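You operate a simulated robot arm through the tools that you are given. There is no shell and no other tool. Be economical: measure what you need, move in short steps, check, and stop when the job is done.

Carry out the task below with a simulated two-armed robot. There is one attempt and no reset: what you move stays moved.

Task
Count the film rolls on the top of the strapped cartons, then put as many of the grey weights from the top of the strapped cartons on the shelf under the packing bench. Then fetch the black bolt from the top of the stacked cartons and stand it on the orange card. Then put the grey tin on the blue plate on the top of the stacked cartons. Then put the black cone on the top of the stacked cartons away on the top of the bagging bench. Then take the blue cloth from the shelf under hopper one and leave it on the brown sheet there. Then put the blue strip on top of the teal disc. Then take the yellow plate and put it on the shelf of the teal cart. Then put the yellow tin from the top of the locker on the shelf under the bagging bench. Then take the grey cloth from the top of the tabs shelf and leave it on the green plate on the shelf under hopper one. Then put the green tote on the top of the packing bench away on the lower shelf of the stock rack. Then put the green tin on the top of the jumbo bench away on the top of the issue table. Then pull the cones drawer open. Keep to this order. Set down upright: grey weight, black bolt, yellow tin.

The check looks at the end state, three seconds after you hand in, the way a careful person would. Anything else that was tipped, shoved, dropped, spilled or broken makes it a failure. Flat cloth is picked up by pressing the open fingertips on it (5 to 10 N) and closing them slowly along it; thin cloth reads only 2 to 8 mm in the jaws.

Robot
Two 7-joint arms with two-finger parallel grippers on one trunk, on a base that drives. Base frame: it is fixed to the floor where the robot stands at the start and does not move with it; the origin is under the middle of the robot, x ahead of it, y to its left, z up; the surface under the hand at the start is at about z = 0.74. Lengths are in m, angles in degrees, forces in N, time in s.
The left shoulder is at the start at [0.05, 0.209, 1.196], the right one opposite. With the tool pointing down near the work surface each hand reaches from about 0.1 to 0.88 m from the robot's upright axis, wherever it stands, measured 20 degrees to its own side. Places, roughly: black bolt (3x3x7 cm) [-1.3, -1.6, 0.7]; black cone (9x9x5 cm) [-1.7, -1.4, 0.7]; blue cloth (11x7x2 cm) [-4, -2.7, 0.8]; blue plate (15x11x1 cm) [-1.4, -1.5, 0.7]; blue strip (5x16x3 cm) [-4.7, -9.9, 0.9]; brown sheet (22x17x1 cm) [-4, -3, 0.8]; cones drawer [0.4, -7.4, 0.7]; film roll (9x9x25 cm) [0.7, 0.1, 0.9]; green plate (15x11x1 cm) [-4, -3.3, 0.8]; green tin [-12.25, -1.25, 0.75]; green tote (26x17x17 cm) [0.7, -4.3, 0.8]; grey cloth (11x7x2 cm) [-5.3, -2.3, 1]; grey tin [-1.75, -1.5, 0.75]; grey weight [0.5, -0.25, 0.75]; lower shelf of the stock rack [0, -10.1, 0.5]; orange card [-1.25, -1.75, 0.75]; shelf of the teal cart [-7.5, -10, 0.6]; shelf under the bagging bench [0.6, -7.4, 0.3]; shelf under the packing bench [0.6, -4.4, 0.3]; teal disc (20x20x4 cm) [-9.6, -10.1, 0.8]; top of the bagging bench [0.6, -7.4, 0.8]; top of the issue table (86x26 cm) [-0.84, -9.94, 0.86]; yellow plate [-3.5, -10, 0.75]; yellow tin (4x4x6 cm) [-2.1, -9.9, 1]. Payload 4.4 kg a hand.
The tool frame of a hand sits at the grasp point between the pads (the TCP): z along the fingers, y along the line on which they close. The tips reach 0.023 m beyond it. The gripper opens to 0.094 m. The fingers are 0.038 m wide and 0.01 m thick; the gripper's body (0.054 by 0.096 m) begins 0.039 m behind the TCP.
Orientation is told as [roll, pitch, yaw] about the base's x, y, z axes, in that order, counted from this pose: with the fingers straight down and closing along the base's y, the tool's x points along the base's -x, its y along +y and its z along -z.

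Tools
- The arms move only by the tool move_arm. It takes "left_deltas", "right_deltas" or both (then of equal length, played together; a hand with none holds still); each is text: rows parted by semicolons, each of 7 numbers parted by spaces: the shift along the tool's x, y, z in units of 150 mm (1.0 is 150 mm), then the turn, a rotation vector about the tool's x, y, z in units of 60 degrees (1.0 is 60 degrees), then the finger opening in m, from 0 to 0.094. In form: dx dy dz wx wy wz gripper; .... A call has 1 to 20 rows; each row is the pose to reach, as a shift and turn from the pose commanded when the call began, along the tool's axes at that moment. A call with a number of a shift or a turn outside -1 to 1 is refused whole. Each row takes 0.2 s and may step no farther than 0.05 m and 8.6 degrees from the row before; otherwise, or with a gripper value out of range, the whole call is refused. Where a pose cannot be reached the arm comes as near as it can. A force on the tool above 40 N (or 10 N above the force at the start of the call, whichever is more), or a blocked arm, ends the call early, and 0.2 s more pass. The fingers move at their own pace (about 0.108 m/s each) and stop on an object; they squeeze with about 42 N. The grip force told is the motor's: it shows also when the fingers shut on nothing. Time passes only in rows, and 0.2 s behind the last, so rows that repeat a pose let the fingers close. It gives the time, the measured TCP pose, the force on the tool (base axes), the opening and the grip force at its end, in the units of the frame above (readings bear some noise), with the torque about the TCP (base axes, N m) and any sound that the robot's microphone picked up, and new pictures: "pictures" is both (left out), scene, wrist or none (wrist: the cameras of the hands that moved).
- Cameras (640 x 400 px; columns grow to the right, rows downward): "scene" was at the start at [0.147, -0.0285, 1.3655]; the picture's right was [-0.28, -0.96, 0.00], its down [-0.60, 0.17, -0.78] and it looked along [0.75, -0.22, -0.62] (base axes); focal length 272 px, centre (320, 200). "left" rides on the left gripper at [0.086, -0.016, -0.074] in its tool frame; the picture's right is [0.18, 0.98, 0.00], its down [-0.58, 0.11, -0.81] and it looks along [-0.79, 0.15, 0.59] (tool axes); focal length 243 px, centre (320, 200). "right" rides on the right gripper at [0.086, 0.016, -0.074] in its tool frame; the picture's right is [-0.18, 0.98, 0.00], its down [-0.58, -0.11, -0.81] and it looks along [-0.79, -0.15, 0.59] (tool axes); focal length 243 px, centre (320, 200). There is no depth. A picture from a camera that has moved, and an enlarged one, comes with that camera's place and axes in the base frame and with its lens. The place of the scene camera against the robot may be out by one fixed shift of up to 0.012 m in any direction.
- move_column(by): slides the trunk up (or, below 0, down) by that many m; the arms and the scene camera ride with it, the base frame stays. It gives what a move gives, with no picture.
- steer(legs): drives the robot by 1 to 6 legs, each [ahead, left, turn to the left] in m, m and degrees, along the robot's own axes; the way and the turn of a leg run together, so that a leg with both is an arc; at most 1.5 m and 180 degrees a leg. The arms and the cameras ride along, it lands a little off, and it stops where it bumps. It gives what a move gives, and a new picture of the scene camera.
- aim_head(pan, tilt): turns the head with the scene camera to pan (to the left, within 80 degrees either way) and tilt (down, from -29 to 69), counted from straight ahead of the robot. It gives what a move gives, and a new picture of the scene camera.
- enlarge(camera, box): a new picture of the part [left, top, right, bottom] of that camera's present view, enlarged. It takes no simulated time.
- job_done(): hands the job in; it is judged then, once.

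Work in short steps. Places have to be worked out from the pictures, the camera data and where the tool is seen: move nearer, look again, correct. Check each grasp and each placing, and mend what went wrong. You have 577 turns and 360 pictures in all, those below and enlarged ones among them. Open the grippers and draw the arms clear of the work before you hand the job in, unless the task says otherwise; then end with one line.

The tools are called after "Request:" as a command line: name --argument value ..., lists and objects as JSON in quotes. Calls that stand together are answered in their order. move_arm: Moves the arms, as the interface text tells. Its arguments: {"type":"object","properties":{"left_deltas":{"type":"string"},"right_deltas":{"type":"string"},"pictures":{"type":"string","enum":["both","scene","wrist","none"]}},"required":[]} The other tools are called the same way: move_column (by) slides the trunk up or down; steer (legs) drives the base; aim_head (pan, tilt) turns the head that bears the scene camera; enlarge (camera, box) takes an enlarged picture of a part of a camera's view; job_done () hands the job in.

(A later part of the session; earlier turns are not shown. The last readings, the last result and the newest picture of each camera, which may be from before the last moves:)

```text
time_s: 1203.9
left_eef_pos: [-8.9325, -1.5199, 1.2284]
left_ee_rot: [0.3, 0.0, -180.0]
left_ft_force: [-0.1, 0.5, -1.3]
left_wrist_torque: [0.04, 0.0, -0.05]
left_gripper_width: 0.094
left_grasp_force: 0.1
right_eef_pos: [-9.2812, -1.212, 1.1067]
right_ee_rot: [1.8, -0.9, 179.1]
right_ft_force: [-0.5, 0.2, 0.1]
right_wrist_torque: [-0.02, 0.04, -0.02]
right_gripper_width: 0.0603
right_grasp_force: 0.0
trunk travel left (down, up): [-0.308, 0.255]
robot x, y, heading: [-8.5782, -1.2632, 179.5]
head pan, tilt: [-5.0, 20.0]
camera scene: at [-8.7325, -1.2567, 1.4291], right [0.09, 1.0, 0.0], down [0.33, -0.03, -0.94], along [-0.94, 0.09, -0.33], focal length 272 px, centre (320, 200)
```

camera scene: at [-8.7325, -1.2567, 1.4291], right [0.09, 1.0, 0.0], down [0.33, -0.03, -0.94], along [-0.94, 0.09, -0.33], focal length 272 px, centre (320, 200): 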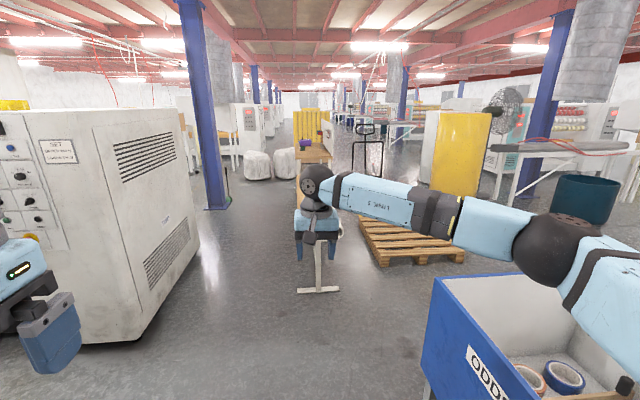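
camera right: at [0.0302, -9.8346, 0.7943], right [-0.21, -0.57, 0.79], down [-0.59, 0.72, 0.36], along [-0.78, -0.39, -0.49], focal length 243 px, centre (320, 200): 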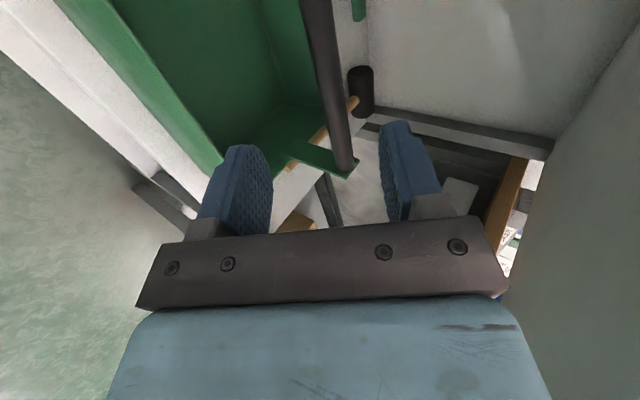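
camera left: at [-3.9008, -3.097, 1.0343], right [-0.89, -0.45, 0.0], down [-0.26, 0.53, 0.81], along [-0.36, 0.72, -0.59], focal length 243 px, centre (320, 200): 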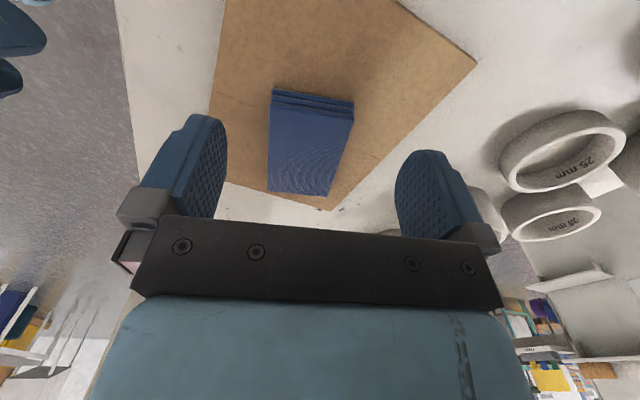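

Blocked by something. I back off slightly and look to both sides.

Request:
steer --legs '[[-0.12, 0, 0]]'

Request:
aim_head --pan 70 --tilt 30

Request:
aim_head --pan -60 --tilt 35

```text
time_s: 1205.1
left_eef_pos: [-8.8238, -1.522, 1.2237]
left_ee_rot: [0.1, 0.5, 179.9]
left_ft_force: [0.1, -0.6, 0.6]
left_wrist_torque: [0.0, 0.02, -0.01]
left_gripper_width: 0.0942
left_grasp_force: 0.0
right_eef_pos: [-9.1704, -1.2147, 1.1017]
right_ee_rot: [1.6, -0.5, 179.1]
right_ft_force: [1.5, -0.4, 0.0]
right_wrist_torque: [0.0, -0.02, 0.0]
right_gripper_width: 0.0601
right_grasp_force: 0.1
trunk travel left (down, up): [-0.308, 0.255]
robot x, y, heading: [-8.4629, -1.2652, 179.6]
head pan, tilt: [-5.0, 20.0]
camera scene: at [-8.6244, -1.2609, 1.4277], right [0.09, 1.0, 0.0], down [0.34, -0.03, -0.94], along [-0.94, 0.09, -0.34], focal length 272 px, centre (320, 200)
```

scene: 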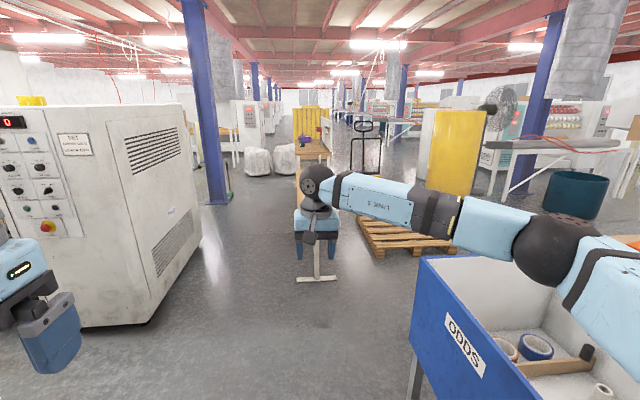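

```text
time_s: 1206.6
left_eef_pos: [-8.8234, -1.5229, 1.225]
left_ee_rot: [0.1, 0.5, 179.9]
left_ft_force: [0.0, 0.5, -0.6]
left_wrist_torque: [0.0, 0.01, -0.02]
left_gripper_width: 0.094
left_grasp_force: 0.2
right_eef_pos: [-9.1697, -1.2155, 1.1036]
right_ee_rot: [1.6, -0.4, 179.1]
right_ft_force: [0.9, 0.9, -0.7]
right_wrist_torque: [0.03, 0.02, 0.0]
right_gripper_width: 0.0599
right_grasp_force: 0.2
trunk travel left (down, up): [-0.308, 0.255]
robot x, y, heading: [-8.4617, -1.2704, 179.8]
head pan, tilt: [70.0, 30.0]
camera scene: at [-8.563, -1.3542, 1.4117], right [-0.94, 0.35, 0.0], down [0.17, 0.47, -0.87], along [-0.3, -0.81, -0.5], focal length 272 px, centre (320, 200)
```

scene: 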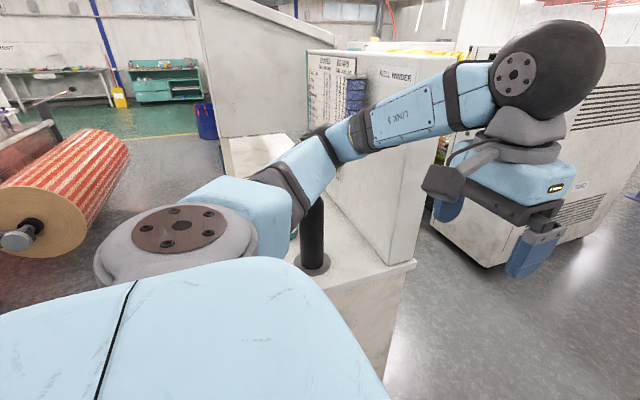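

```text
time_s: 1208.7
left_eef_pos: [-8.8226, -1.5229, 1.2247]
left_ee_rot: [0.2, 0.5, 179.8]
left_ft_force: [1.0, 0.6, -0.3]
left_wrist_torque: [-0.02, 0.05, -0.03]
left_gripper_width: 0.0939
left_grasp_force: 0.0
right_eef_pos: [-9.1702, -1.2148, 1.1015]
right_ee_rot: [1.7, -0.4, 179.1]
right_ft_force: [-0.1, 0.0, 0.3]
right_wrist_torque: [0.03, -0.01, 0.0]
right_gripper_width: 0.06
right_grasp_force: 0.0
trunk travel left (down, up): [-0.308, 0.255]
robot x, y, heading: [-8.4618, -1.2643, 179.7]
head pan, tilt: [-60.0, 35.0]
camera scene: at [-8.5751, -1.193, 1.4039], right [0.87, 0.5, 0.0], down [0.28, -0.5, -0.82], along [-0.41, 0.71, -0.57], focal length 272 px, centre (320, 200)
```

scene: 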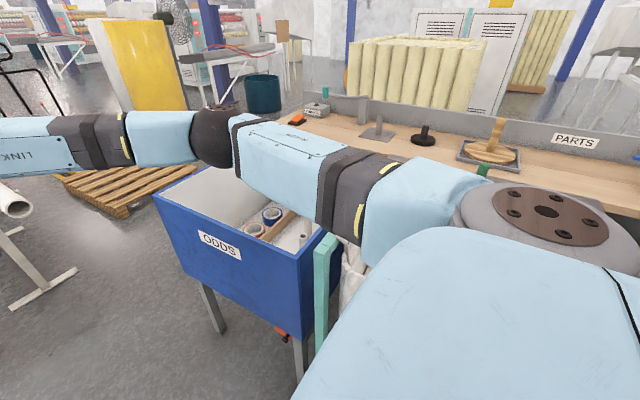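

The left elbow met the machine's panel. I extend the left hand forward and inward to draw that elbow in, and pass slightly further right.

Request:
move_arm --left_deltas "-0.25 -0.1 0 0 0 0 0.06; -0.5 -0.2 0 0 0 0 0.06; -0.75 -0.3 0 0 0 0 0.06; -1.0 -0.4 0 0 0 0 0.06" --pictures "none"

Request:
move_arm --left_deltas "-0.25 -0.1 0 0 0 0 0.06; -0.5 -0.2 0 0 0 0 0.06; -0.75 -0.3 0 0 0 0 0.06; -1.0 -0.4 0 0 0 0 0.06" --pictures "none"

Request:
aim_head --pan 60 --tilt 30

```text
time_s: 1209.7
left_eef_pos: [-8.976, -1.4604, 1.2229]
left_ee_rot: [0.2, 0.4, 179.9]
left_ft_force: [0.0, 0.0, 0.3]
left_wrist_torque: [-0.02, -0.05, -0.01]
left_gripper_width: 0.06
left_grasp_force: 0.0
right_eef_pos: [-9.1704, -1.2142, 1.1008]
right_ee_rot: [1.6, -0.5, 179.1]
right_ft_force: [0.6, 0.8, -0.1]
right_wrist_torque: [-0.02, 0.03, -0.05]
right_gripper_width: 0.0601
right_grasp_force: 0.0
trunk travel left (down, up): [-0.308, 0.255]
robot x, y, heading: [-8.4605, -1.2666, 179.7]
head pan, tilt: [-60.0, 35.0]
```

```text
time_s: 1210.7
left_eef_pos: [-9.1242, -1.3965, 1.223]
left_ee_rot: [0.1, 0.4, 179.9]
left_ft_force: [0.3, 0.3, -0.3]
left_wrist_torque: [0.0, 0.0, 0.0]
left_gripper_width: 0.0599
left_grasp_force: 0.2
right_eef_pos: [-9.1712, -1.2132, 1.1009]
right_ee_rot: [1.6, -0.3, 179.1]
right_ft_force: [-0.1, 0.2, -0.3]
right_wrist_torque: [-0.01, -0.02, -0.02]
right_gripper_width: 0.0601
right_grasp_force: 0.1
trunk travel left (down, up): [-0.308, 0.255]
robot x, y, heading: [-8.465, -1.2647, 179.8]
head pan, tilt: [-60.0, 35.0]
```

```text
time_s: 1212.7
left_eef_pos: [-9.1225, -1.3977, 1.2234]
left_ee_rot: [0.1, 0.5, 179.9]
left_ft_force: [0.3, 0.1, -0.3]
left_wrist_torque: [0.02, 0.02, 0.0]
left_gripper_width: 0.0597
left_grasp_force: 0.0
right_eef_pos: [-9.1701, -1.2158, 1.1017]
right_ee_rot: [1.6, -0.4, 179.2]
right_ft_force: [0.3, 0.3, 0.2]
right_wrist_torque: [0.04, 0.0, -0.03]
right_gripper_width: 0.0603
right_grasp_force: 0.0
trunk travel left (down, up): [-0.308, 0.255]
robot x, y, heading: [-8.4625, -1.2667, 179.6]
head pan, tilt: [60.0, 30.0]
camera scene: at [-8.5772, -1.3475, 1.4117], right [-0.86, 0.51, 0.0], down [0.25, 0.43, -0.87], along [-0.44, -0.75, -0.5], focal length 272 px, centre (320, 200)
```

scene: 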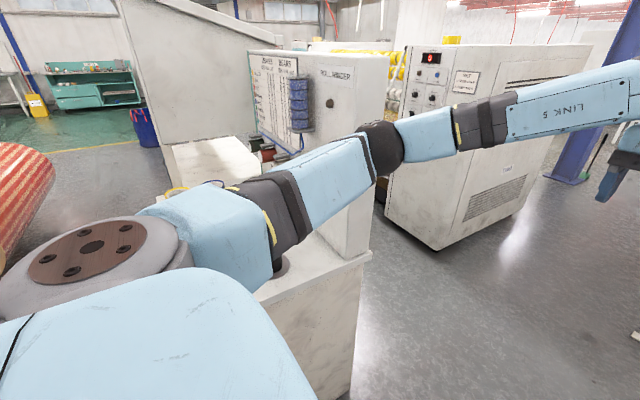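

The elbow is now tucked in (y≈-1.65). I advance.

Request:
steer --legs '[[1.1, 0, 0]]'

Request:
aim_head --pan 0 --tilt 25

```text
time_s: 1218.4
left_eef_pos: [-10.2243, -1.4045, 1.2241]
left_ee_rot: [0.1, 0.6, -179.5]
left_ft_force: [0.1, 0.2, 0.4]
left_wrist_torque: [0.03, -0.01, 0.0]
left_gripper_width: 0.06
left_grasp_force: 0.1
right_eef_pos: [-10.2732, -1.2226, 1.1027]
right_ee_rot: [1.6, -0.5, 179.7]
right_ft_force: [-0.4, 0.4, 0.2]
right_wrist_torque: [0.01, 0.01, 0.02]
right_gripper_width: 0.0596
right_grasp_force: 0.1
trunk travel left (down, up): [-0.308, 0.255]
robot x, y, heading: [-9.563, -1.2632, -179.7]
head pan, tilt: [60.0, 30.0]
camera scene: at [-9.6791, -1.3482, 1.4117], right [-0.87, 0.5, 0.0], down [0.25, 0.43, -0.87], along [-0.43, -0.75, -0.5], focal length 272 px, centre (320, 200)
```

scene: 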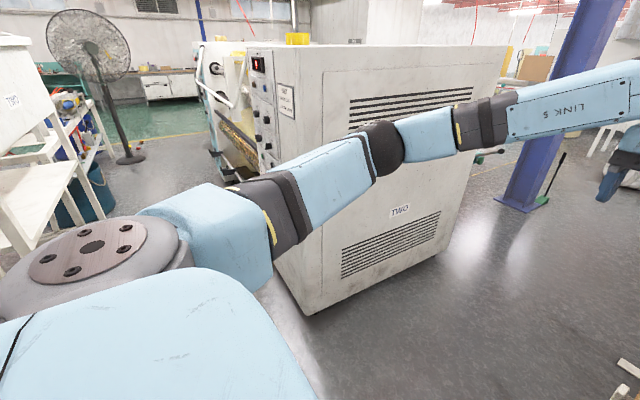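

```text
time_s: 1219.7
left_eef_pos: [-10.2237, -1.405, 1.2246]
left_ee_rot: [0.1, 0.4, -179.4]
left_ft_force: [0.1, 0.0, 0.0]
left_wrist_torque: [-0.01, 0.06, 0.0]
left_gripper_width: 0.0599
left_grasp_force: 0.0
right_eef_pos: [-10.2726, -1.222, 1.1019]
right_ee_rot: [1.6, -0.4, 179.7]
right_ft_force: [0.6, -1.1, 0.5]
right_wrist_torque: [0.0, 0.05, -0.02]
right_gripper_width: 0.06
right_grasp_force: 0.1
trunk travel left (down, up): [-0.308, 0.255]
robot x, y, heading: [-9.564, -1.2642, -179.8]
head pan, tilt: [0.0, 25.0]
camera scene: at [-9.7264, -1.2702, 1.4197], right [-0.01, 1.0, 0.0], down [0.42, 0.0, -0.91], along [-0.91, -0.01, -0.42], focal length 272 px, centre (320, 200)
```

scene: 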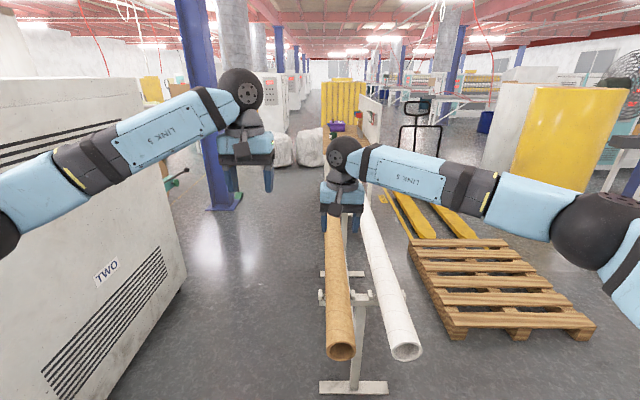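

The core stand blocks the middle; there's a 1 m gap between it and machine TWO. I move left to y≈-1.72 and go forward.

Request:
steer --legs '[[0, 0.46, -0.3], [0.9, 0, 0]]'

Request:
aim_head --pan -15 --tilt 30

```text
time_s: 1228.7
left_eef_pos: [-11.1126, -1.876, 1.2242]
left_ee_rot: [0.1, 0.4, -180.0]
left_ft_force: [-0.5, -0.1, 0.2]
left_wrist_torque: [0.02, 0.01, -0.02]
left_gripper_width: 0.0599
left_grasp_force: 0.1
right_eef_pos: [-11.16, -1.6924, 1.1024]
right_ee_rot: [1.6, -0.4, 179.2]
right_ft_force: [0.6, 0.5, -1.0]
right_wrist_torque: [0.07, -0.01, 0.01]
right_gripper_width: 0.0601
right_grasp_force: 0.0
trunk travel left (down, up): [-0.308, 0.255]
robot x, y, heading: [-10.4459, -1.7412, 179.8]
head pan, tilt: [0.0, 25.0]
camera scene: at [-10.6135, -1.7447, 1.4197], right [0.0, 1.0, 0.0], down [0.42, 0.0, -0.91], along [-0.91, 0.0, -0.42], focal length 272 px, centre (320, 200)
```

scene: 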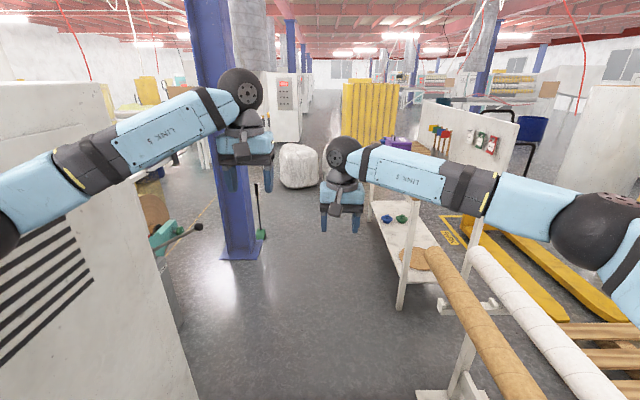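

```text
time_s: 1229.4
left_eef_pos: [-11.1113, -1.8756, 1.2237]
left_ee_rot: [0.1, 0.4, -179.8]
left_ft_force: [-0.2, 0.5, -0.7]
left_wrist_torque: [-0.02, -0.03, 0.0]
left_gripper_width: 0.0603
left_grasp_force: 0.1
right_eef_pos: [-11.1602, -1.6922, 1.1016]
right_ee_rot: [1.5, -0.3, 179.2]
right_ft_force: [0.5, -0.3, 0.3]
right_wrist_torque: [-0.02, 0.02, 0.0]
right_gripper_width: 0.0601
right_grasp_force: 0.2
trunk travel left (down, up): [-0.308, 0.255]
robot x, y, heading: [-10.4489, -1.7365, 179.8]
head pan, tilt: [-15.0, 30.0]
camera scene: at [-10.6086, -1.7214, 1.4118], right [0.26, 0.97, 0.0], down [0.48, -0.13, -0.87], along [-0.84, 0.23, -0.5], focal length 272 px, centre (320, 200)
```

scene: 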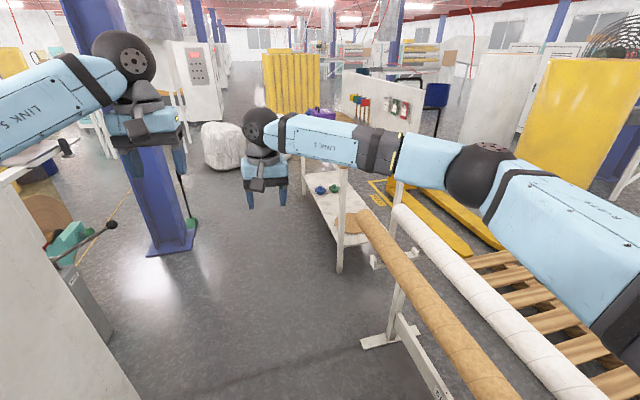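

The jumbo bench is ahead on the right (front edge y≈-1.2, from x≈-11.97 westward). I raise the trunk and drive on beside it, then turn to face it.

Request:
move_column --by 0.15

Request:
steer --legs '[[1.0, 0.02, 0], [0.6, 0.03, 0]]'

Request:
aim_head --pan -60 --tilt 35

```text
time_s: 1231.2
left_eef_pos: [-11.113, -1.8755, 1.3746]
left_ee_rot: [0.2, 0.5, -180.0]
left_ft_force: [0.7, 0.5, 0.7]
left_wrist_torque: [0.0, -0.05, 0.0]
left_gripper_width: 0.06
left_grasp_force: 0.1
right_eef_pos: [-11.1607, -1.6926, 1.251]
right_ee_rot: [1.5, -0.3, 179.3]
right_ft_force: [-0.5, -0.2, 0.3]
right_wrist_torque: [0.03, -0.02, -0.01]
right_gripper_width: 0.06
right_grasp_force: 0.1
trunk travel left (down, up): [-0.458, 0.105]
robot x, y, heading: [-10.4481, -1.7379, 179.7]
head pan, tilt: [-15.0, 30.0]
```

```text
time_s: 1239.4
left_eef_pos: [-12.7205, -1.9378, 1.3744]
left_ee_rot: [0.1, 0.3, -179.1]
left_ft_force: [0.3, -0.3, 0.9]
left_wrist_torque: [-0.01, 0.01, -0.04]
left_gripper_width: 0.06
left_grasp_force: 0.0
right_eef_pos: [-12.7719, -1.7551, 1.253]
right_ee_rot: [1.6, -0.4, -179.8]
right_ft_force: [0.3, 0.0, -0.2]
right_wrist_torque: [0.01, 0.01, 0.04]
right_gripper_width: 0.0601
right_grasp_force: 0.0
trunk travel left (down, up): [-0.458, 0.105]
robot x, y, heading: [-12.0585, -1.7908, -179.3]
head pan, tilt: [-15.0, 30.0]
camera scene: at [-12.2195, -1.7767, 1.5618], right [0.25, 0.97, 0.0], down [0.48, -0.12, -0.87], along [-0.84, 0.21, -0.5], focal length 272 px, centre (320, 200)
```

scene: 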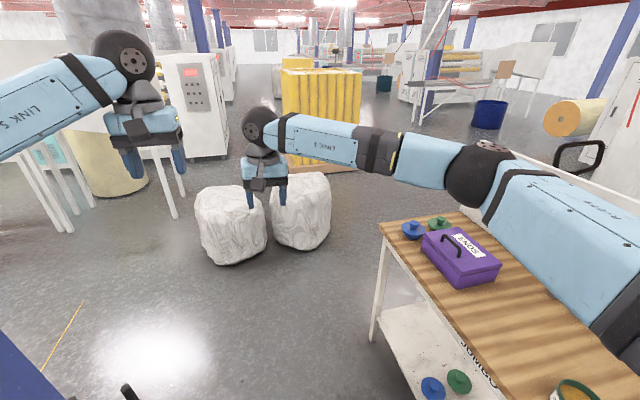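

```text
time_s: 1240.5
left_eef_pos: [-12.7212, -1.9375, 1.3738]
left_ee_rot: [0.0, 0.4, -179.0]
left_ft_force: [0.1, -0.3, -0.4]
left_wrist_torque: [-0.03, 0.0, 0.0]
left_gripper_width: 0.0601
left_grasp_force: 0.0
right_eef_pos: [-12.772, -1.757, 1.2531]
right_ee_rot: [1.6, -0.5, -179.9]
right_ft_force: [0.5, 0.7, -0.4]
right_wrist_torque: [0.03, 0.0, -0.01]
right_gripper_width: 0.0597
right_grasp_force: 0.1
trunk travel left (down, up): [-0.458, 0.105]
robot x, y, heading: [-12.0617, -1.7928, -179.2]
head pan, tilt: [-60.0, 35.0]
camera scene: at [-12.1774, -1.7234, 1.554], right [0.86, 0.51, 0.0], down [0.29, -0.49, -0.82], along [-0.42, 0.7, -0.57], focal length 272 px, centre (320, 200)
```

scene: 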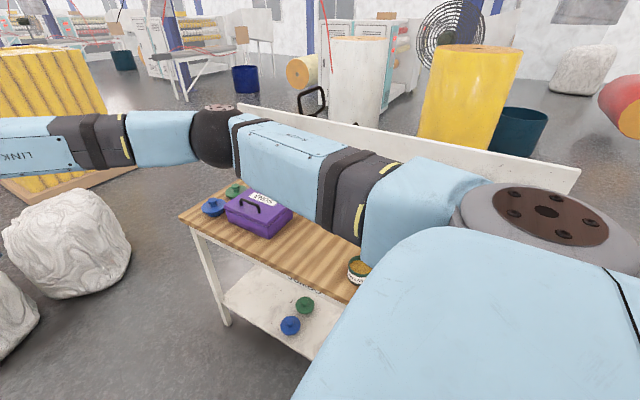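

The green tin (open, with contents) stands on the bench at about [-12.4,-1.08]. I turn to face the bench and shift left.

Request:
steer --legs '[[0, 0, -91], [0, 0.2, 0]]'

Request:
aim_head --pan 0 --tilt 45

Request:
enlarge --camera "scene" --box '[160, 100, 480, 300]'

```text
time_s: 1246.7
left_eef_pos: [-12.4126, -1.1401, 1.3743]
left_ee_rot: [0.1, 0.3, 91.3]
left_ft_force: [-0.2, -0.3, -0.1]
left_wrist_torque: [0.01, -0.02, 0.01]
left_gripper_width: 0.06
left_grasp_force: 0.1
right_eef_pos: [-12.2313, -1.0879, 1.2522]
right_ee_rot: [1.5, -0.5, 90.5]
right_ft_force: [0.1, 0.7, 0.8]
right_wrist_torque: [0.02, -0.05, -0.01]
right_gripper_width: 0.0599
right_grasp_force: 0.2
trunk travel left (down, up): [-0.458, 0.105]
robot x, y, heading: [-12.2675, -1.7986, 91.1]
head pan, tilt: [-60.0, 35.0]
camera scene: at [-12.1922, -1.6897, 1.5539], right [0.52, -0.86, 0.0], down [-0.49, -0.3, -0.82], along [0.7, 0.42, -0.57], focal length 272 px, centre (320, 200)
```

scene: 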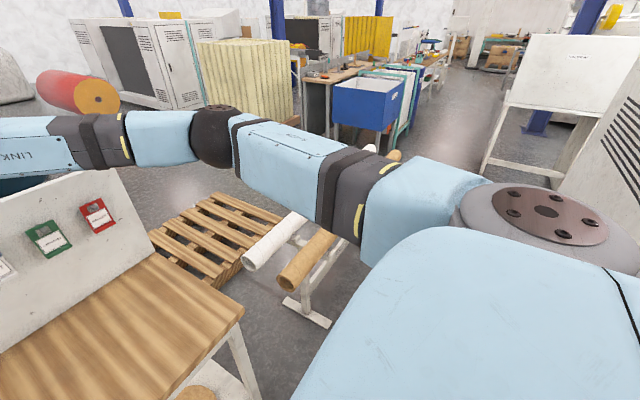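

```text
time_s: 1248.0
left_eef_pos: [-12.4139, -1.1398, 1.3743]
left_ee_rot: [0.1, 0.5, 91.3]
left_ft_force: [0.3, 0.5, -0.4]
left_wrist_torque: [0.01, 0.03, -0.01]
left_gripper_width: 0.0598
left_grasp_force: 0.0
right_eef_pos: [-12.2318, -1.0882, 1.2524]
right_ee_rot: [1.6, -0.5, 90.6]
right_ft_force: [0.2, 0.1, 0.1]
right_wrist_torque: [-0.01, 0.03, -0.02]
right_gripper_width: 0.06
right_grasp_force: 0.0
trunk travel left (down, up): [-0.458, 0.105]
robot x, y, heading: [-12.2614, -1.7991, 91.2]
head pan, tilt: [0.0, 45.0]
camera scene: at [-12.2695, -1.6538, 1.5391], right [1.0, 0.02, 0.0], down [0.01, -0.71, -0.71], along [-0.01, 0.71, -0.71], focal length 272 px, centre (320, 200)
```

scene: 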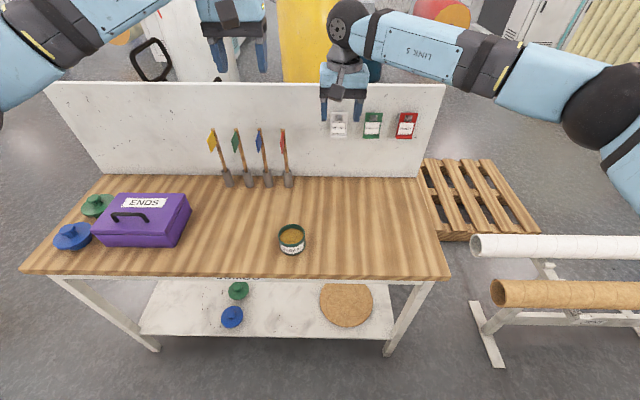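

```text
2.00 times, centred on (320, 200) of scene
camera zoom: at [-12.2695, -1.6538, 1.5391], right [1.0, 0.02, 0.0], down [0.01, -0.71, -0.71], along [-0.01, 0.71, -0.71], focal length 543 px, centre (320, 200)
```

zoom: 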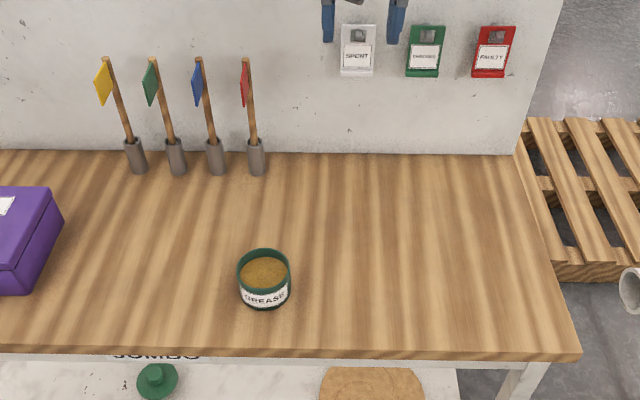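

The tin is labelled GREASE, ~8.5 cm wide, open; I'll take its body with the left hand, which is right above. First I move the right hand away and lower the trunk.

Request:
move_arm --right_deltas "0.2 -0.25 0 0 0 0 0.06; 0.4 -0.5 0 0 0 0 0.06; 0.6 -0.75 0 0 0 0 0.06; 0.7 -0.95 0 0 0 0 0.06" --left_deltas "0 0 0 0 -0.07 0 0.094; 0 0 0 0 -0.14 0 0.094; 0 0 0 0 -0.21 0 0.094; 0.2 0 0 0 -0.28 0 0.094" --pictures "none"

Request:
move_column --by -0.18

Request:
move_arm --left_deltas "0.2 0 0.2 0 0 0 0.094; 0.4 -0.1 0.4 0 0 0 0.094; 0.45 -0.2 0.65 0 0 0 0.094; 0.5 -0.28 0.9 0 0 0 0.094; 0.5 -0.28 0.9 0 0 0 0.094" --pictures "wrist"

```text
time_s: 1249.0
left_eef_pos: [-12.4115, -1.1722, 1.3774]
left_ee_rot: [0.1, -16.7, 91.3]
left_ft_force: [-0.1, -1.4, 0.2]
left_wrist_torque: [0.02, 0.01, 0.03]
left_gripper_width: 0.0938
left_grasp_force: 0.0
right_eef_pos: [-12.0895, -1.193, 1.2506]
right_ee_rot: [1.6, -0.6, 90.5]
right_ft_force: [-0.3, -0.5, -0.1]
right_wrist_torque: [0.01, -0.03, 0.0]
right_gripper_width: 0.06
right_grasp_force: 0.1
trunk travel left (down, up): [-0.458, 0.105]
robot x, y, heading: [-12.2607, -1.7989, 91.1]
head pan, tilt: [0.0, 45.0]
```

```text
time_s: 1251.0
left_eef_pos: [-12.4126, -1.1688, 1.1955]
left_ee_rot: [0.1, -16.4, 91.4]
left_ft_force: [0.4, 1.3, 0.1]
left_wrist_torque: [0.02, 0.04, 0.04]
left_gripper_width: 0.0941
left_grasp_force: 0.0
right_eef_pos: [-12.0915, -1.1914, 1.0686]
right_ee_rot: [1.6, -0.5, 90.5]
right_ft_force: [-0.1, 0.2, 0.5]
right_wrist_torque: [0.01, 0.03, 0.02]
right_gripper_width: 0.0603
right_grasp_force: 0.1
trunk travel left (down, up): [-0.278, 0.285]
robot x, y, heading: [-12.2635, -1.7973, 91.2]
head pan, tilt: [0.0, 45.0]
```

```text
time_s: 1252.2
left_eef_pos: [-12.367, -1.2009, 1.0445]
left_ee_rot: [0.1, -16.4, 91.3]
left_ft_force: [-0.2, -0.4, -0.3]
left_wrist_torque: [-0.01, 0.0, -0.03]
left_gripper_width: 0.0938
left_grasp_force: 0.0
right_eef_pos: [-12.0907, -1.191, 1.0678]
right_ee_rot: [1.6, -0.6, 90.6]
right_ft_force: [0.6, 0.0, -0.1]
right_wrist_torque: [-0.02, 0.02, -0.01]
right_gripper_width: 0.0597
right_grasp_force: 0.1
trunk travel left (down, up): [-0.278, 0.285]
robot x, y, heading: [-12.2651, -1.7973, 91.0]
head pan, tilt: [0.0, 45.0]
camera left: at [-12.348, -1.3048, 1.0921], right [-0.98, -0.2, -0.05], down [-0.12, 0.33, 0.94], along [-0.17, 0.92, -0.34], focal length 243 px, centre (320, 200)
```

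left: 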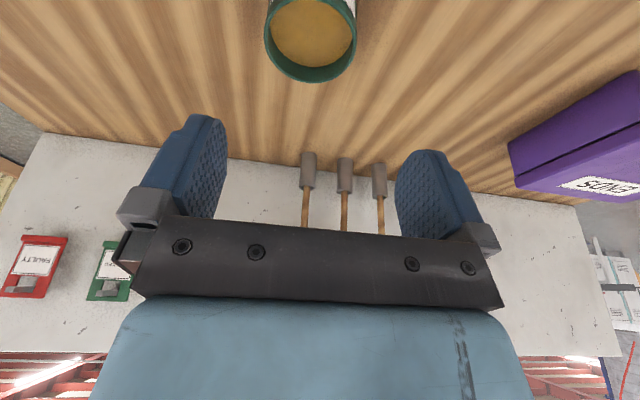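

Tin ≈[-12.362,-1.15], rim z≈0.875. I descend to just above and verify centring.

Request:
move_arm --left_deltas "-0.01 -0.02 0.2 0 0 0 0.094; -0.02 -0.033 0.4 0 0 0 0.094; -0.02 -0.033 0.6 0 0 0 0.094; -0.02 -0.033 0.7 0 0 0 0.094; -0.02 -0.033 0.7 0 0 0 0.094" --pictures "wrist"

```text
time_s: 1253.4
left_eef_pos: [-12.3666, -1.1695, 0.9428]
left_ee_rot: [0.1, -16.4, 91.3]
left_ft_force: [-0.1, 0.7, 1.0]
left_wrist_torque: [-0.01, 0.01, 0.03]
left_gripper_width: 0.0941
left_grasp_force: 0.0
right_eef_pos: [-12.0915, -1.1902, 1.0689]
right_ee_rot: [1.6, -0.5, 90.5]
right_ft_force: [-0.5, -0.2, 0.2]
right_wrist_torque: [0.02, 0.01, 0.0]
right_gripper_width: 0.0601
right_grasp_force: 0.1
trunk travel left (down, up): [-0.278, 0.285]
robot x, y, heading: [-12.2656, -1.7998, 91.0]
head pan, tilt: [0.0, 45.0]
camera left: at [-12.348, -1.2732, 0.9919], right [-0.98, -0.2, -0.05], down [-0.12, 0.33, 0.94], along [-0.17, 0.92, -0.34], focal length 243 px, centre (320, 200)
```

left: 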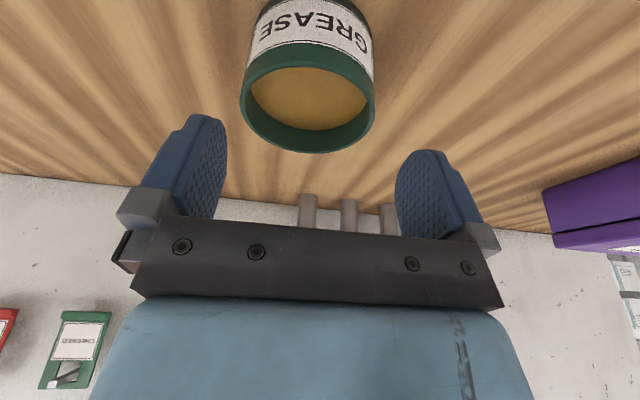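

Centre [-12.359,-1.156]. I correct 8 mm laterally, then lower around the body and close gently.

Request:
move_arm --left_deltas "-0.04 -0.053 0.01 0 0 0 0.094; -0.086 -0.053 0.025 0 0 0 0.094; -0.03 -0.053 0.2 0 0 0 0.094; 0.02 -0.053 0.39 0 0 0 0.094; 0.07 -0.053 0.56 0 0 0 0.094; 0.07 -0.053 0.56 0 0 0 0.094" --pictures "wrist"

```text
time_s: 1254.8
left_eef_pos: [-12.3566, -1.1566, 0.8684]
left_ee_rot: [-0.1, -17.0, 91.3]
left_ft_force: [-4.8, 1.5, 35.8]
left_wrist_torque: [-0.37, 0.84, -0.61]
left_gripper_width: 0.0937
left_grasp_force: 0.1
right_eef_pos: [-12.091, -1.1923, 1.0703]
right_ee_rot: [1.6, -0.7, 90.6]
right_ft_force: [-0.1, 0.3, 0.3]
right_wrist_torque: [0.03, 0.0, 0.01]
right_gripper_width: 0.0601
right_grasp_force: 0.1
trunk travel left (down, up): [-0.278, 0.285]
robot x, y, heading: [-12.2631, -1.8002, 91.2]
head pan, tilt: [0.0, 45.0]
camera left: at [-12.3388, -1.2603, 0.9144], right [-0.98, -0.2, -0.05], down [-0.12, 0.32, 0.94], along [-0.17, 0.93, -0.34], focal length 243 px, centre (320, 200)
```

left: 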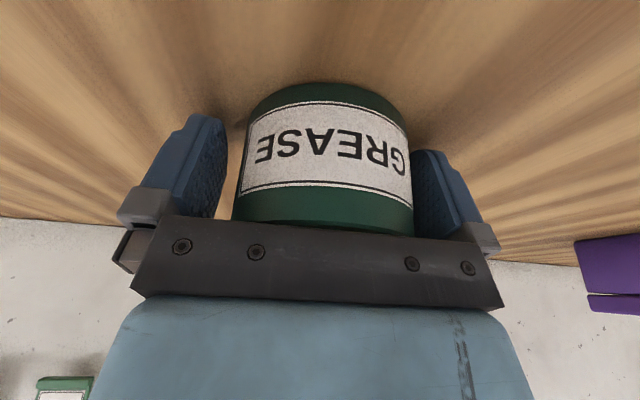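

Pressing something (36 N): I rise 6 mm at once, re-centre 4 mm, then close.

Request:
move_arm --left_deltas "-0.015 0.01 -0.045 0 0 0 0.094; -0.015 0.027 -0.045 0 0 0 0.094; -0.015 0.027 -0.045 0 0 0 0.088; -0.015 0.027 -0.045 0 0 0 0.082; -0.015 0.027 -0.045 0 0 0 0.07; -0.015 0.027 -0.045 0 0 0 0.06; -0.015 0.027 -0.045 0 0 0 0.06" --pictures "wrist"

```text
time_s: 1256.4
left_eef_pos: [-12.361, -1.1556, 0.8683]
left_ee_rot: [0.1, -16.3, 91.3]
left_ft_force: [0.4, 0.6, 0.5]
left_wrist_torque: [-0.01, 0.0, 0.0]
left_gripper_width: 0.0794
left_grasp_force: 42.0
right_eef_pos: [-12.0909, -1.192, 1.0675]
right_ee_rot: [1.6, -0.4, 90.6]
right_ft_force: [-0.9, 0.1, -0.6]
right_wrist_torque: [0.02, -0.02, 0.01]
right_gripper_width: 0.06
right_grasp_force: 0.0
trunk travel left (down, up): [-0.278, 0.285]
robot x, y, heading: [-12.2637, -1.7975, 91.0]
head pan, tilt: [0.0, 45.0]
camera left: at [-12.3426, -1.2592, 0.9156], right [-0.98, -0.2, -0.05], down [-0.12, 0.33, 0.94], along [-0.17, 0.92, -0.34], focal length 243 px, centre (320, 200)
```

left: 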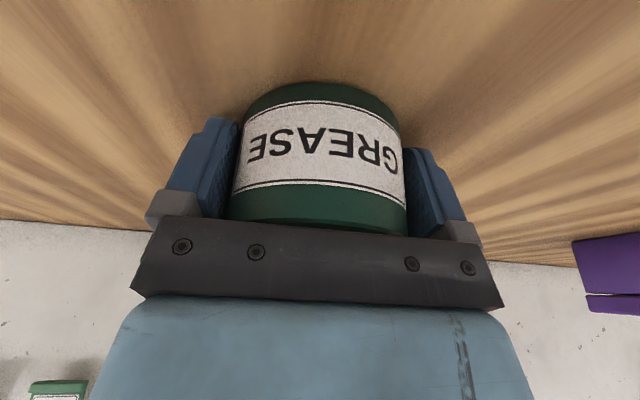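

Gripped (79 mm). I lift slowly and level.

Request:
move_arm --left_deltas "-0.02 0 -0.065 0 0 0 0.06; -0.06 0 -0.19 0 0 0 0.06; -0.11 0 -0.36 0 0 0 0.06; -0.17 0 -0.56 0 0 0 0.06; -0.22 0 -0.75 0 0 0 0.06; -0.22 0 -0.75 0 0 0 0.06" --pictures "wrist"

Request:
move_column --by 0.15

```text
time_s: 1257.8
left_eef_pos: [-12.3617, -1.1555, 0.985]
left_ee_rot: [0.1, -16.4, 91.3]
left_ft_force: [-0.6, -0.9, -2.0]
left_wrist_torque: [0.02, 0.0, 0.01]
left_gripper_width: 0.0797
left_grasp_force: 41.8
right_eef_pos: [-12.0913, -1.1905, 1.0683]
right_ee_rot: [1.6, -0.4, 90.6]
right_ft_force: [-0.4, -0.4, 0.3]
right_wrist_torque: [0.0, 0.01, 0.03]
right_gripper_width: 0.0599
right_grasp_force: 0.1
trunk travel left (down, up): [-0.278, 0.285]
robot x, y, heading: [-12.2629, -1.7999, 90.9]
head pan, tilt: [0.0, 45.0]
camera left: at [-12.3426, -1.2582, 1.0325], right [-0.98, -0.2, -0.05], down [-0.12, 0.33, 0.94], along [-0.17, 0.92, -0.34], focal length 243 px, centre (320, 200)
```

left: 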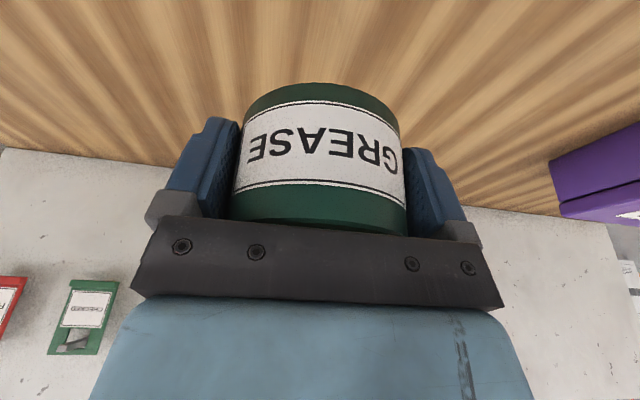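

```text
time_s: 1259.6
left_eef_pos: [-12.362, -1.1541, 1.1344]
left_ee_rot: [0.1, -16.3, 91.3]
left_ft_force: [-0.9, -0.3, -1.9]
left_wrist_torque: [0.0, 0.03, -0.02]
left_gripper_width: 0.0794
left_grasp_force: 41.9
right_eef_pos: [-12.0903, -1.1903, 1.2189]
right_ee_rot: [1.5, -0.4, 90.5]
right_ft_force: [0.6, 0.3, -0.1]
right_wrist_torque: [0.01, 0.0, 0.0]
right_gripper_width: 0.0603
right_grasp_force: 0.1
trunk travel left (down, up): [-0.428, 0.135]
robot x, y, heading: [-12.2634, -1.7969, 91.4]
head pan, tilt: [0.0, 45.0]
```

Tin secured. I turn west and look south for a shorter way back.

Request:
steer --legs '[[-0.05, 0, 0], [0, 0, 90]]'

Request:
aim_head --pan 75 --tilt 12

```text
time_s: 1264.2
left_eef_pos: [-12.9134, -1.8962, 1.1336]
left_ee_rot: [0.4, -16.2, 177.2]
left_ft_force: [0.4, 0.1, -1.5]
left_wrist_torque: [0.03, -0.04, 0.0]
left_gripper_width: 0.0791
left_grasp_force: 42.3
right_eef_pos: [-12.859, -1.627, 1.2145]
right_ee_rot: [1.9, -0.3, 176.6]
right_ft_force: [-0.1, -0.3, -0.6]
right_wrist_torque: [0.0, -0.01, 0.01]
right_gripper_width: 0.0601
right_grasp_force: 0.2
trunk travel left (down, up): [-0.428, 0.135]
robot x, y, heading: [-12.2623, -1.8486, 177.1]
head pan, tilt: [0.0, 45.0]
camera scene: at [-12.4182, -1.8393, 1.5085], right [0.05, 1.0, 0.0], down [0.71, -0.04, -0.7], along [-0.7, 0.03, -0.71], focal length 272 px, centre (320, 200)
```

scene: 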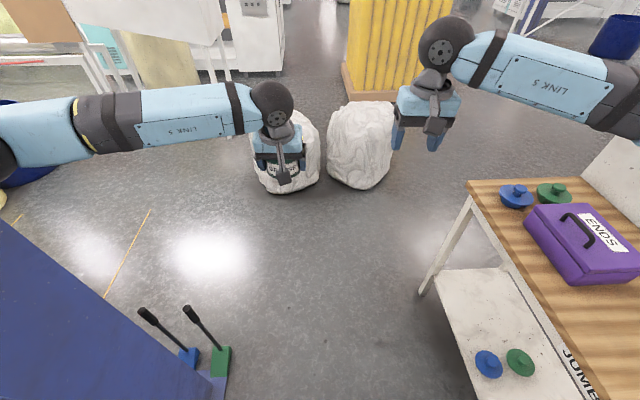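

```text
time_s: 1265.6
left_eef_pos: [-12.9119, -1.895, 1.1337]
left_ee_rot: [0.3, -16.2, 177.3]
left_ft_force: [0.6, 0.8, -2.4]
left_wrist_torque: [0.0, 0.02, -0.01]
left_gripper_width: 0.0792
left_grasp_force: 41.7
right_eef_pos: [-12.8578, -1.6292, 1.2162]
right_ee_rot: [1.8, -0.3, 176.6]
right_ft_force: [0.5, 0.0, -0.8]
right_wrist_torque: [0.0, 0.03, -0.02]
right_gripper_width: 0.0599
right_grasp_force: 0.0
trunk travel left (down, up): [-0.428, 0.135]
robot x, y, heading: [-12.2623, -1.8428, 177.0]
head pan, tilt: [75.0, 12.0]
camera scene: at [-12.3649, -1.9322, 1.5608], right [-0.95, 0.31, 0.0], down [0.07, 0.19, -0.98], along [-0.3, -0.93, -0.21], focal length 272 px, centre (320, 200)
```

scene: 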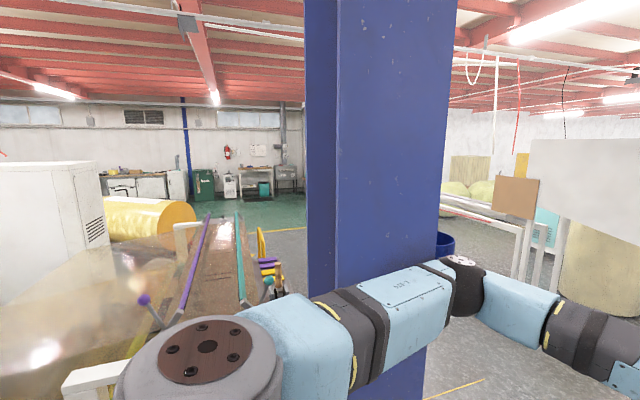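

South is cluttered; I'll use the known aisle. I turn right (clear of the pillar) to face east.

Request:
steer --legs '[[0, -0.05, -90], [0, 0, -87]]'

Request:
aim_head --pan 0 --tilt 25

```text
time_s: 1273.6
left_eef_pos: [-11.5857, -1.7312, 1.1346]
left_ee_rot: [0.1, -16.3, 0.3]
left_ft_force: [0.0, -0.6, -2.8]
left_wrist_torque: [-0.01, 0.01, -0.03]
left_gripper_width: 0.0793
left_grasp_force: 42.2
right_eef_pos: [-11.6253, -2.0002, 1.2174]
right_ee_rot: [1.6, -0.5, -0.4]
right_ft_force: [0.1, 0.3, -0.1]
right_wrist_torque: [-0.02, -0.02, 0.02]
right_gripper_width: 0.0599
right_grasp_force: 0.0
trunk travel left (down, up): [-0.428, 0.135]
robot x, y, heading: [-12.2271, -1.8191, 0.3]
head pan, tilt: [75.0, 12.0]
camera scene: at [-12.1414, -1.7318, 1.5608], right [0.97, -0.26, 0.0], down [-0.05, -0.2, -0.98], along [0.25, 0.95, -0.21], focal length 272 px, centre (320, 200)
```

scene: 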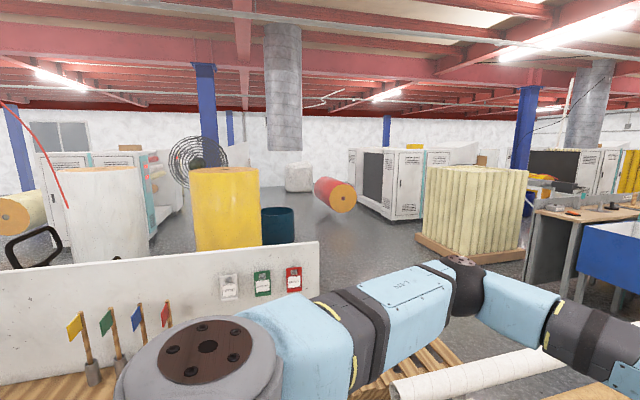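

```text
time_s: 1275.0
left_eef_pos: [-11.5867, -1.7323, 1.1352]
left_ee_rot: [-0.1, -16.3, 0.3]
left_ft_force: [-0.4, 0.4, -2.1]
left_wrist_torque: [0.03, 0.02, -0.02]
left_gripper_width: 0.0793
left_grasp_force: 42.5
right_eef_pos: [-11.6258, -2.0009, 1.2186]
right_ee_rot: [1.6, -0.4, -0.4]
right_ft_force: [-0.4, 0.3, 0.5]
right_wrist_torque: [0.0, 0.01, 0.0]
right_gripper_width: 0.0601
right_grasp_force: 0.1
trunk travel left (down, up): [-0.428, 0.135]
robot x, y, heading: [-12.231, -1.8167, 0.0]
head pan, tilt: [0.0, 25.0]
camera scene: at [-12.0732, -1.8217, 1.5397], right [0.0, -1.0, 0.0], down [-0.42, 0.0, -0.91], along [0.91, 0.0, -0.42], focal length 272 px, centre (320, 200)
```

scene: 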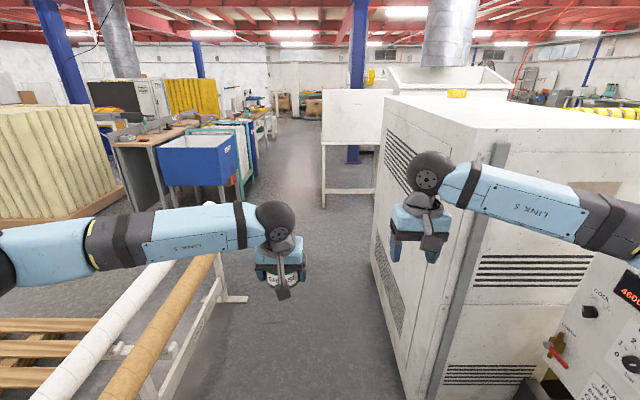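

Machine TWO is close on the right, so I extend the right hand forward and slightly inward to tuck that elbow.

Request:
move_arm --right_deltas "-0.25 0.12 -0.05 0 0 0 0.06; -0.5 0.24 -0.1 0 0 0 0.06; -0.75 0.36 -0.15 0 0 0 0.06; -1.0 0.48 -0.2 0 0 0 0.06" --pictures "none"

Request:
steer --legs '[[0.3, 0.06, 0], [0.8, 0.02, 0]]'

```text
time_s: 1276.0
left_eef_pos: [-11.5848, -1.7298, 1.1342]
left_ee_rot: [-0.1, -16.4, 0.3]
left_ft_force: [0.3, 0.2, -2.4]
left_wrist_torque: [-0.02, 0.03, -0.02]
left_gripper_width: 0.0794
left_grasp_force: 41.8
right_eef_pos: [-11.4781, -1.9259, 1.2536]
right_ee_rot: [1.5, -0.4, -0.4]
right_ft_force: [0.1, 0.7, 0.7]
right_wrist_torque: [-0.01, 0.0, -0.01]
right_gripper_width: 0.0602
right_grasp_force: 0.0
trunk travel left (down, up): [-0.428, 0.135]
robot x, y, heading: [-12.2297, -1.8208, 0.2]
head pan, tilt: [0.0, 25.0]
```

```text
time_s: 1282.0
left_eef_pos: [-10.486, -1.6157, 1.1343]
left_ee_rot: [0.0, -16.3, 2.2]
left_ft_force: [-0.9, -1.0, -2.9]
left_wrist_torque: [-0.01, 0.02, 0.01]
left_gripper_width: 0.0792
left_grasp_force: 42.3
right_eef_pos: [-10.3722, -1.8099, 1.2539]
right_ee_rot: [1.6, -0.5, 1.5]
right_ft_force: [0.1, 0.8, 0.5]
right_wrist_torque: [0.0, -0.02, 0.02]
right_gripper_width: 0.0599
right_grasp_force: 0.1
trunk travel left (down, up): [-0.428, 0.135]
robot x, y, heading: [-11.127, -1.722, 2.3]
head pan, tilt: [0.0, 25.0]
camera scene: at [-10.9703, -1.7219, 1.5397], right [0.04, -1.0, 0.0], down [-0.42, -0.02, -0.91], along [0.91, 0.03, -0.42], focal length 272 px, centre (320, 200)
```

scene: 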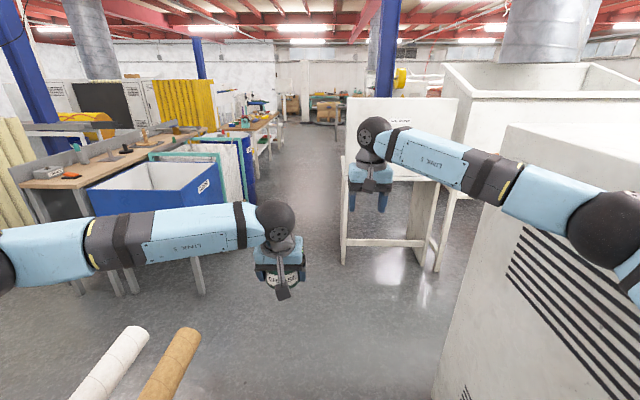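

Good clearance. I continue: to x≈-9.3 shifting to y≈-1.25, then past the panel.

Request:
steer --legs '[[0.9, 0.1, -2.3], [0.8, 0.33, 0]]'

Request:
steer --legs '[[1.2, 0, 0]]'

```text
time_s: 1291.0
left_eef_pos: [-8.7821, -1.1909, 1.1351]
left_ee_rot: [-0.1, -16.3, 0.5]
left_ft_force: [-0.3, -0.1, -2.3]
left_wrist_torque: [-0.03, 0.0, 0.01]
left_gripper_width: 0.0793
left_grasp_force: 42.7
right_eef_pos: [-8.6747, -1.3889, 1.2543]
right_ee_rot: [1.6, -0.5, -0.3]
right_ft_force: [0.3, 0.7, -1.1]
right_wrist_torque: [0.01, -0.01, 0.04]
right_gripper_width: 0.0599
right_grasp_force: 0.0
trunk travel left (down, up): [-0.428, 0.135]
robot x, y, heading: [-9.4269, -1.2828, 0.5]
head pan, tilt: [0.0, 25.0]
camera scene: at [-9.2695, -1.2836, 1.5397], right [0.0, -1.0, 0.0], down [-0.42, 0.0, -0.91], along [0.91, 0.0, -0.42], focal length 272 px, centre (320, 200)
```

scene: 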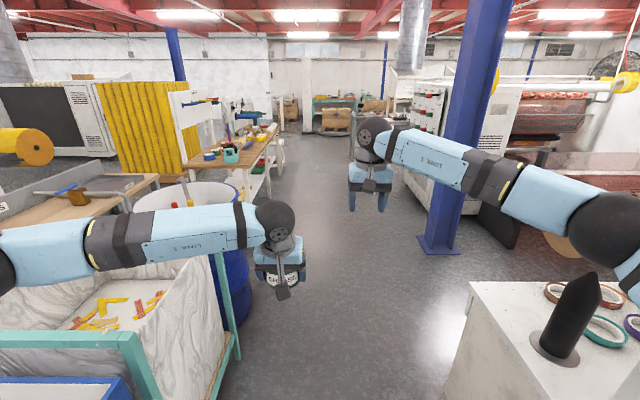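

```text
time_s: 1297.2
left_eef_pos: [-7.5546, -1.1652, 1.1347]
left_ee_rot: [-0.1, -16.3, 1.4]
left_ft_force: [-0.2, 0.5, -2.6]
left_wrist_torque: [-0.01, -0.02, -0.04]
left_gripper_width: 0.0792
left_grasp_force: 41.7
right_eef_pos: [-7.4432, -1.3609, 1.2546]
right_ee_rot: [1.7, -0.5, 0.6]
right_ft_force: [0.5, -0.5, -0.3]
right_wrist_torque: [0.0, 0.0, 0.0]
right_gripper_width: 0.0601
right_grasp_force: 0.0
trunk travel left (down, up): [-0.428, 0.135]
robot x, y, heading: [-8.1981, -1.2634, 1.3]
head pan, tilt: [0.0, 25.0]
camera scene: at [-8.0399, -1.2652, 1.5397], right [0.02, -1.0, 0.0], down [-0.42, -0.01, -0.91], along [0.91, 0.02, -0.42], focal length 272 px, centre (320, 200)
```

scene: 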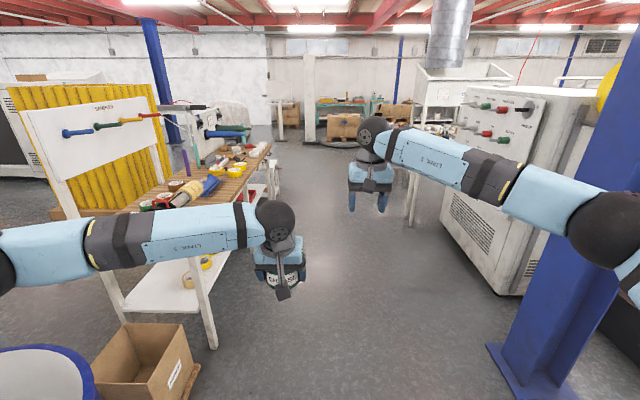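

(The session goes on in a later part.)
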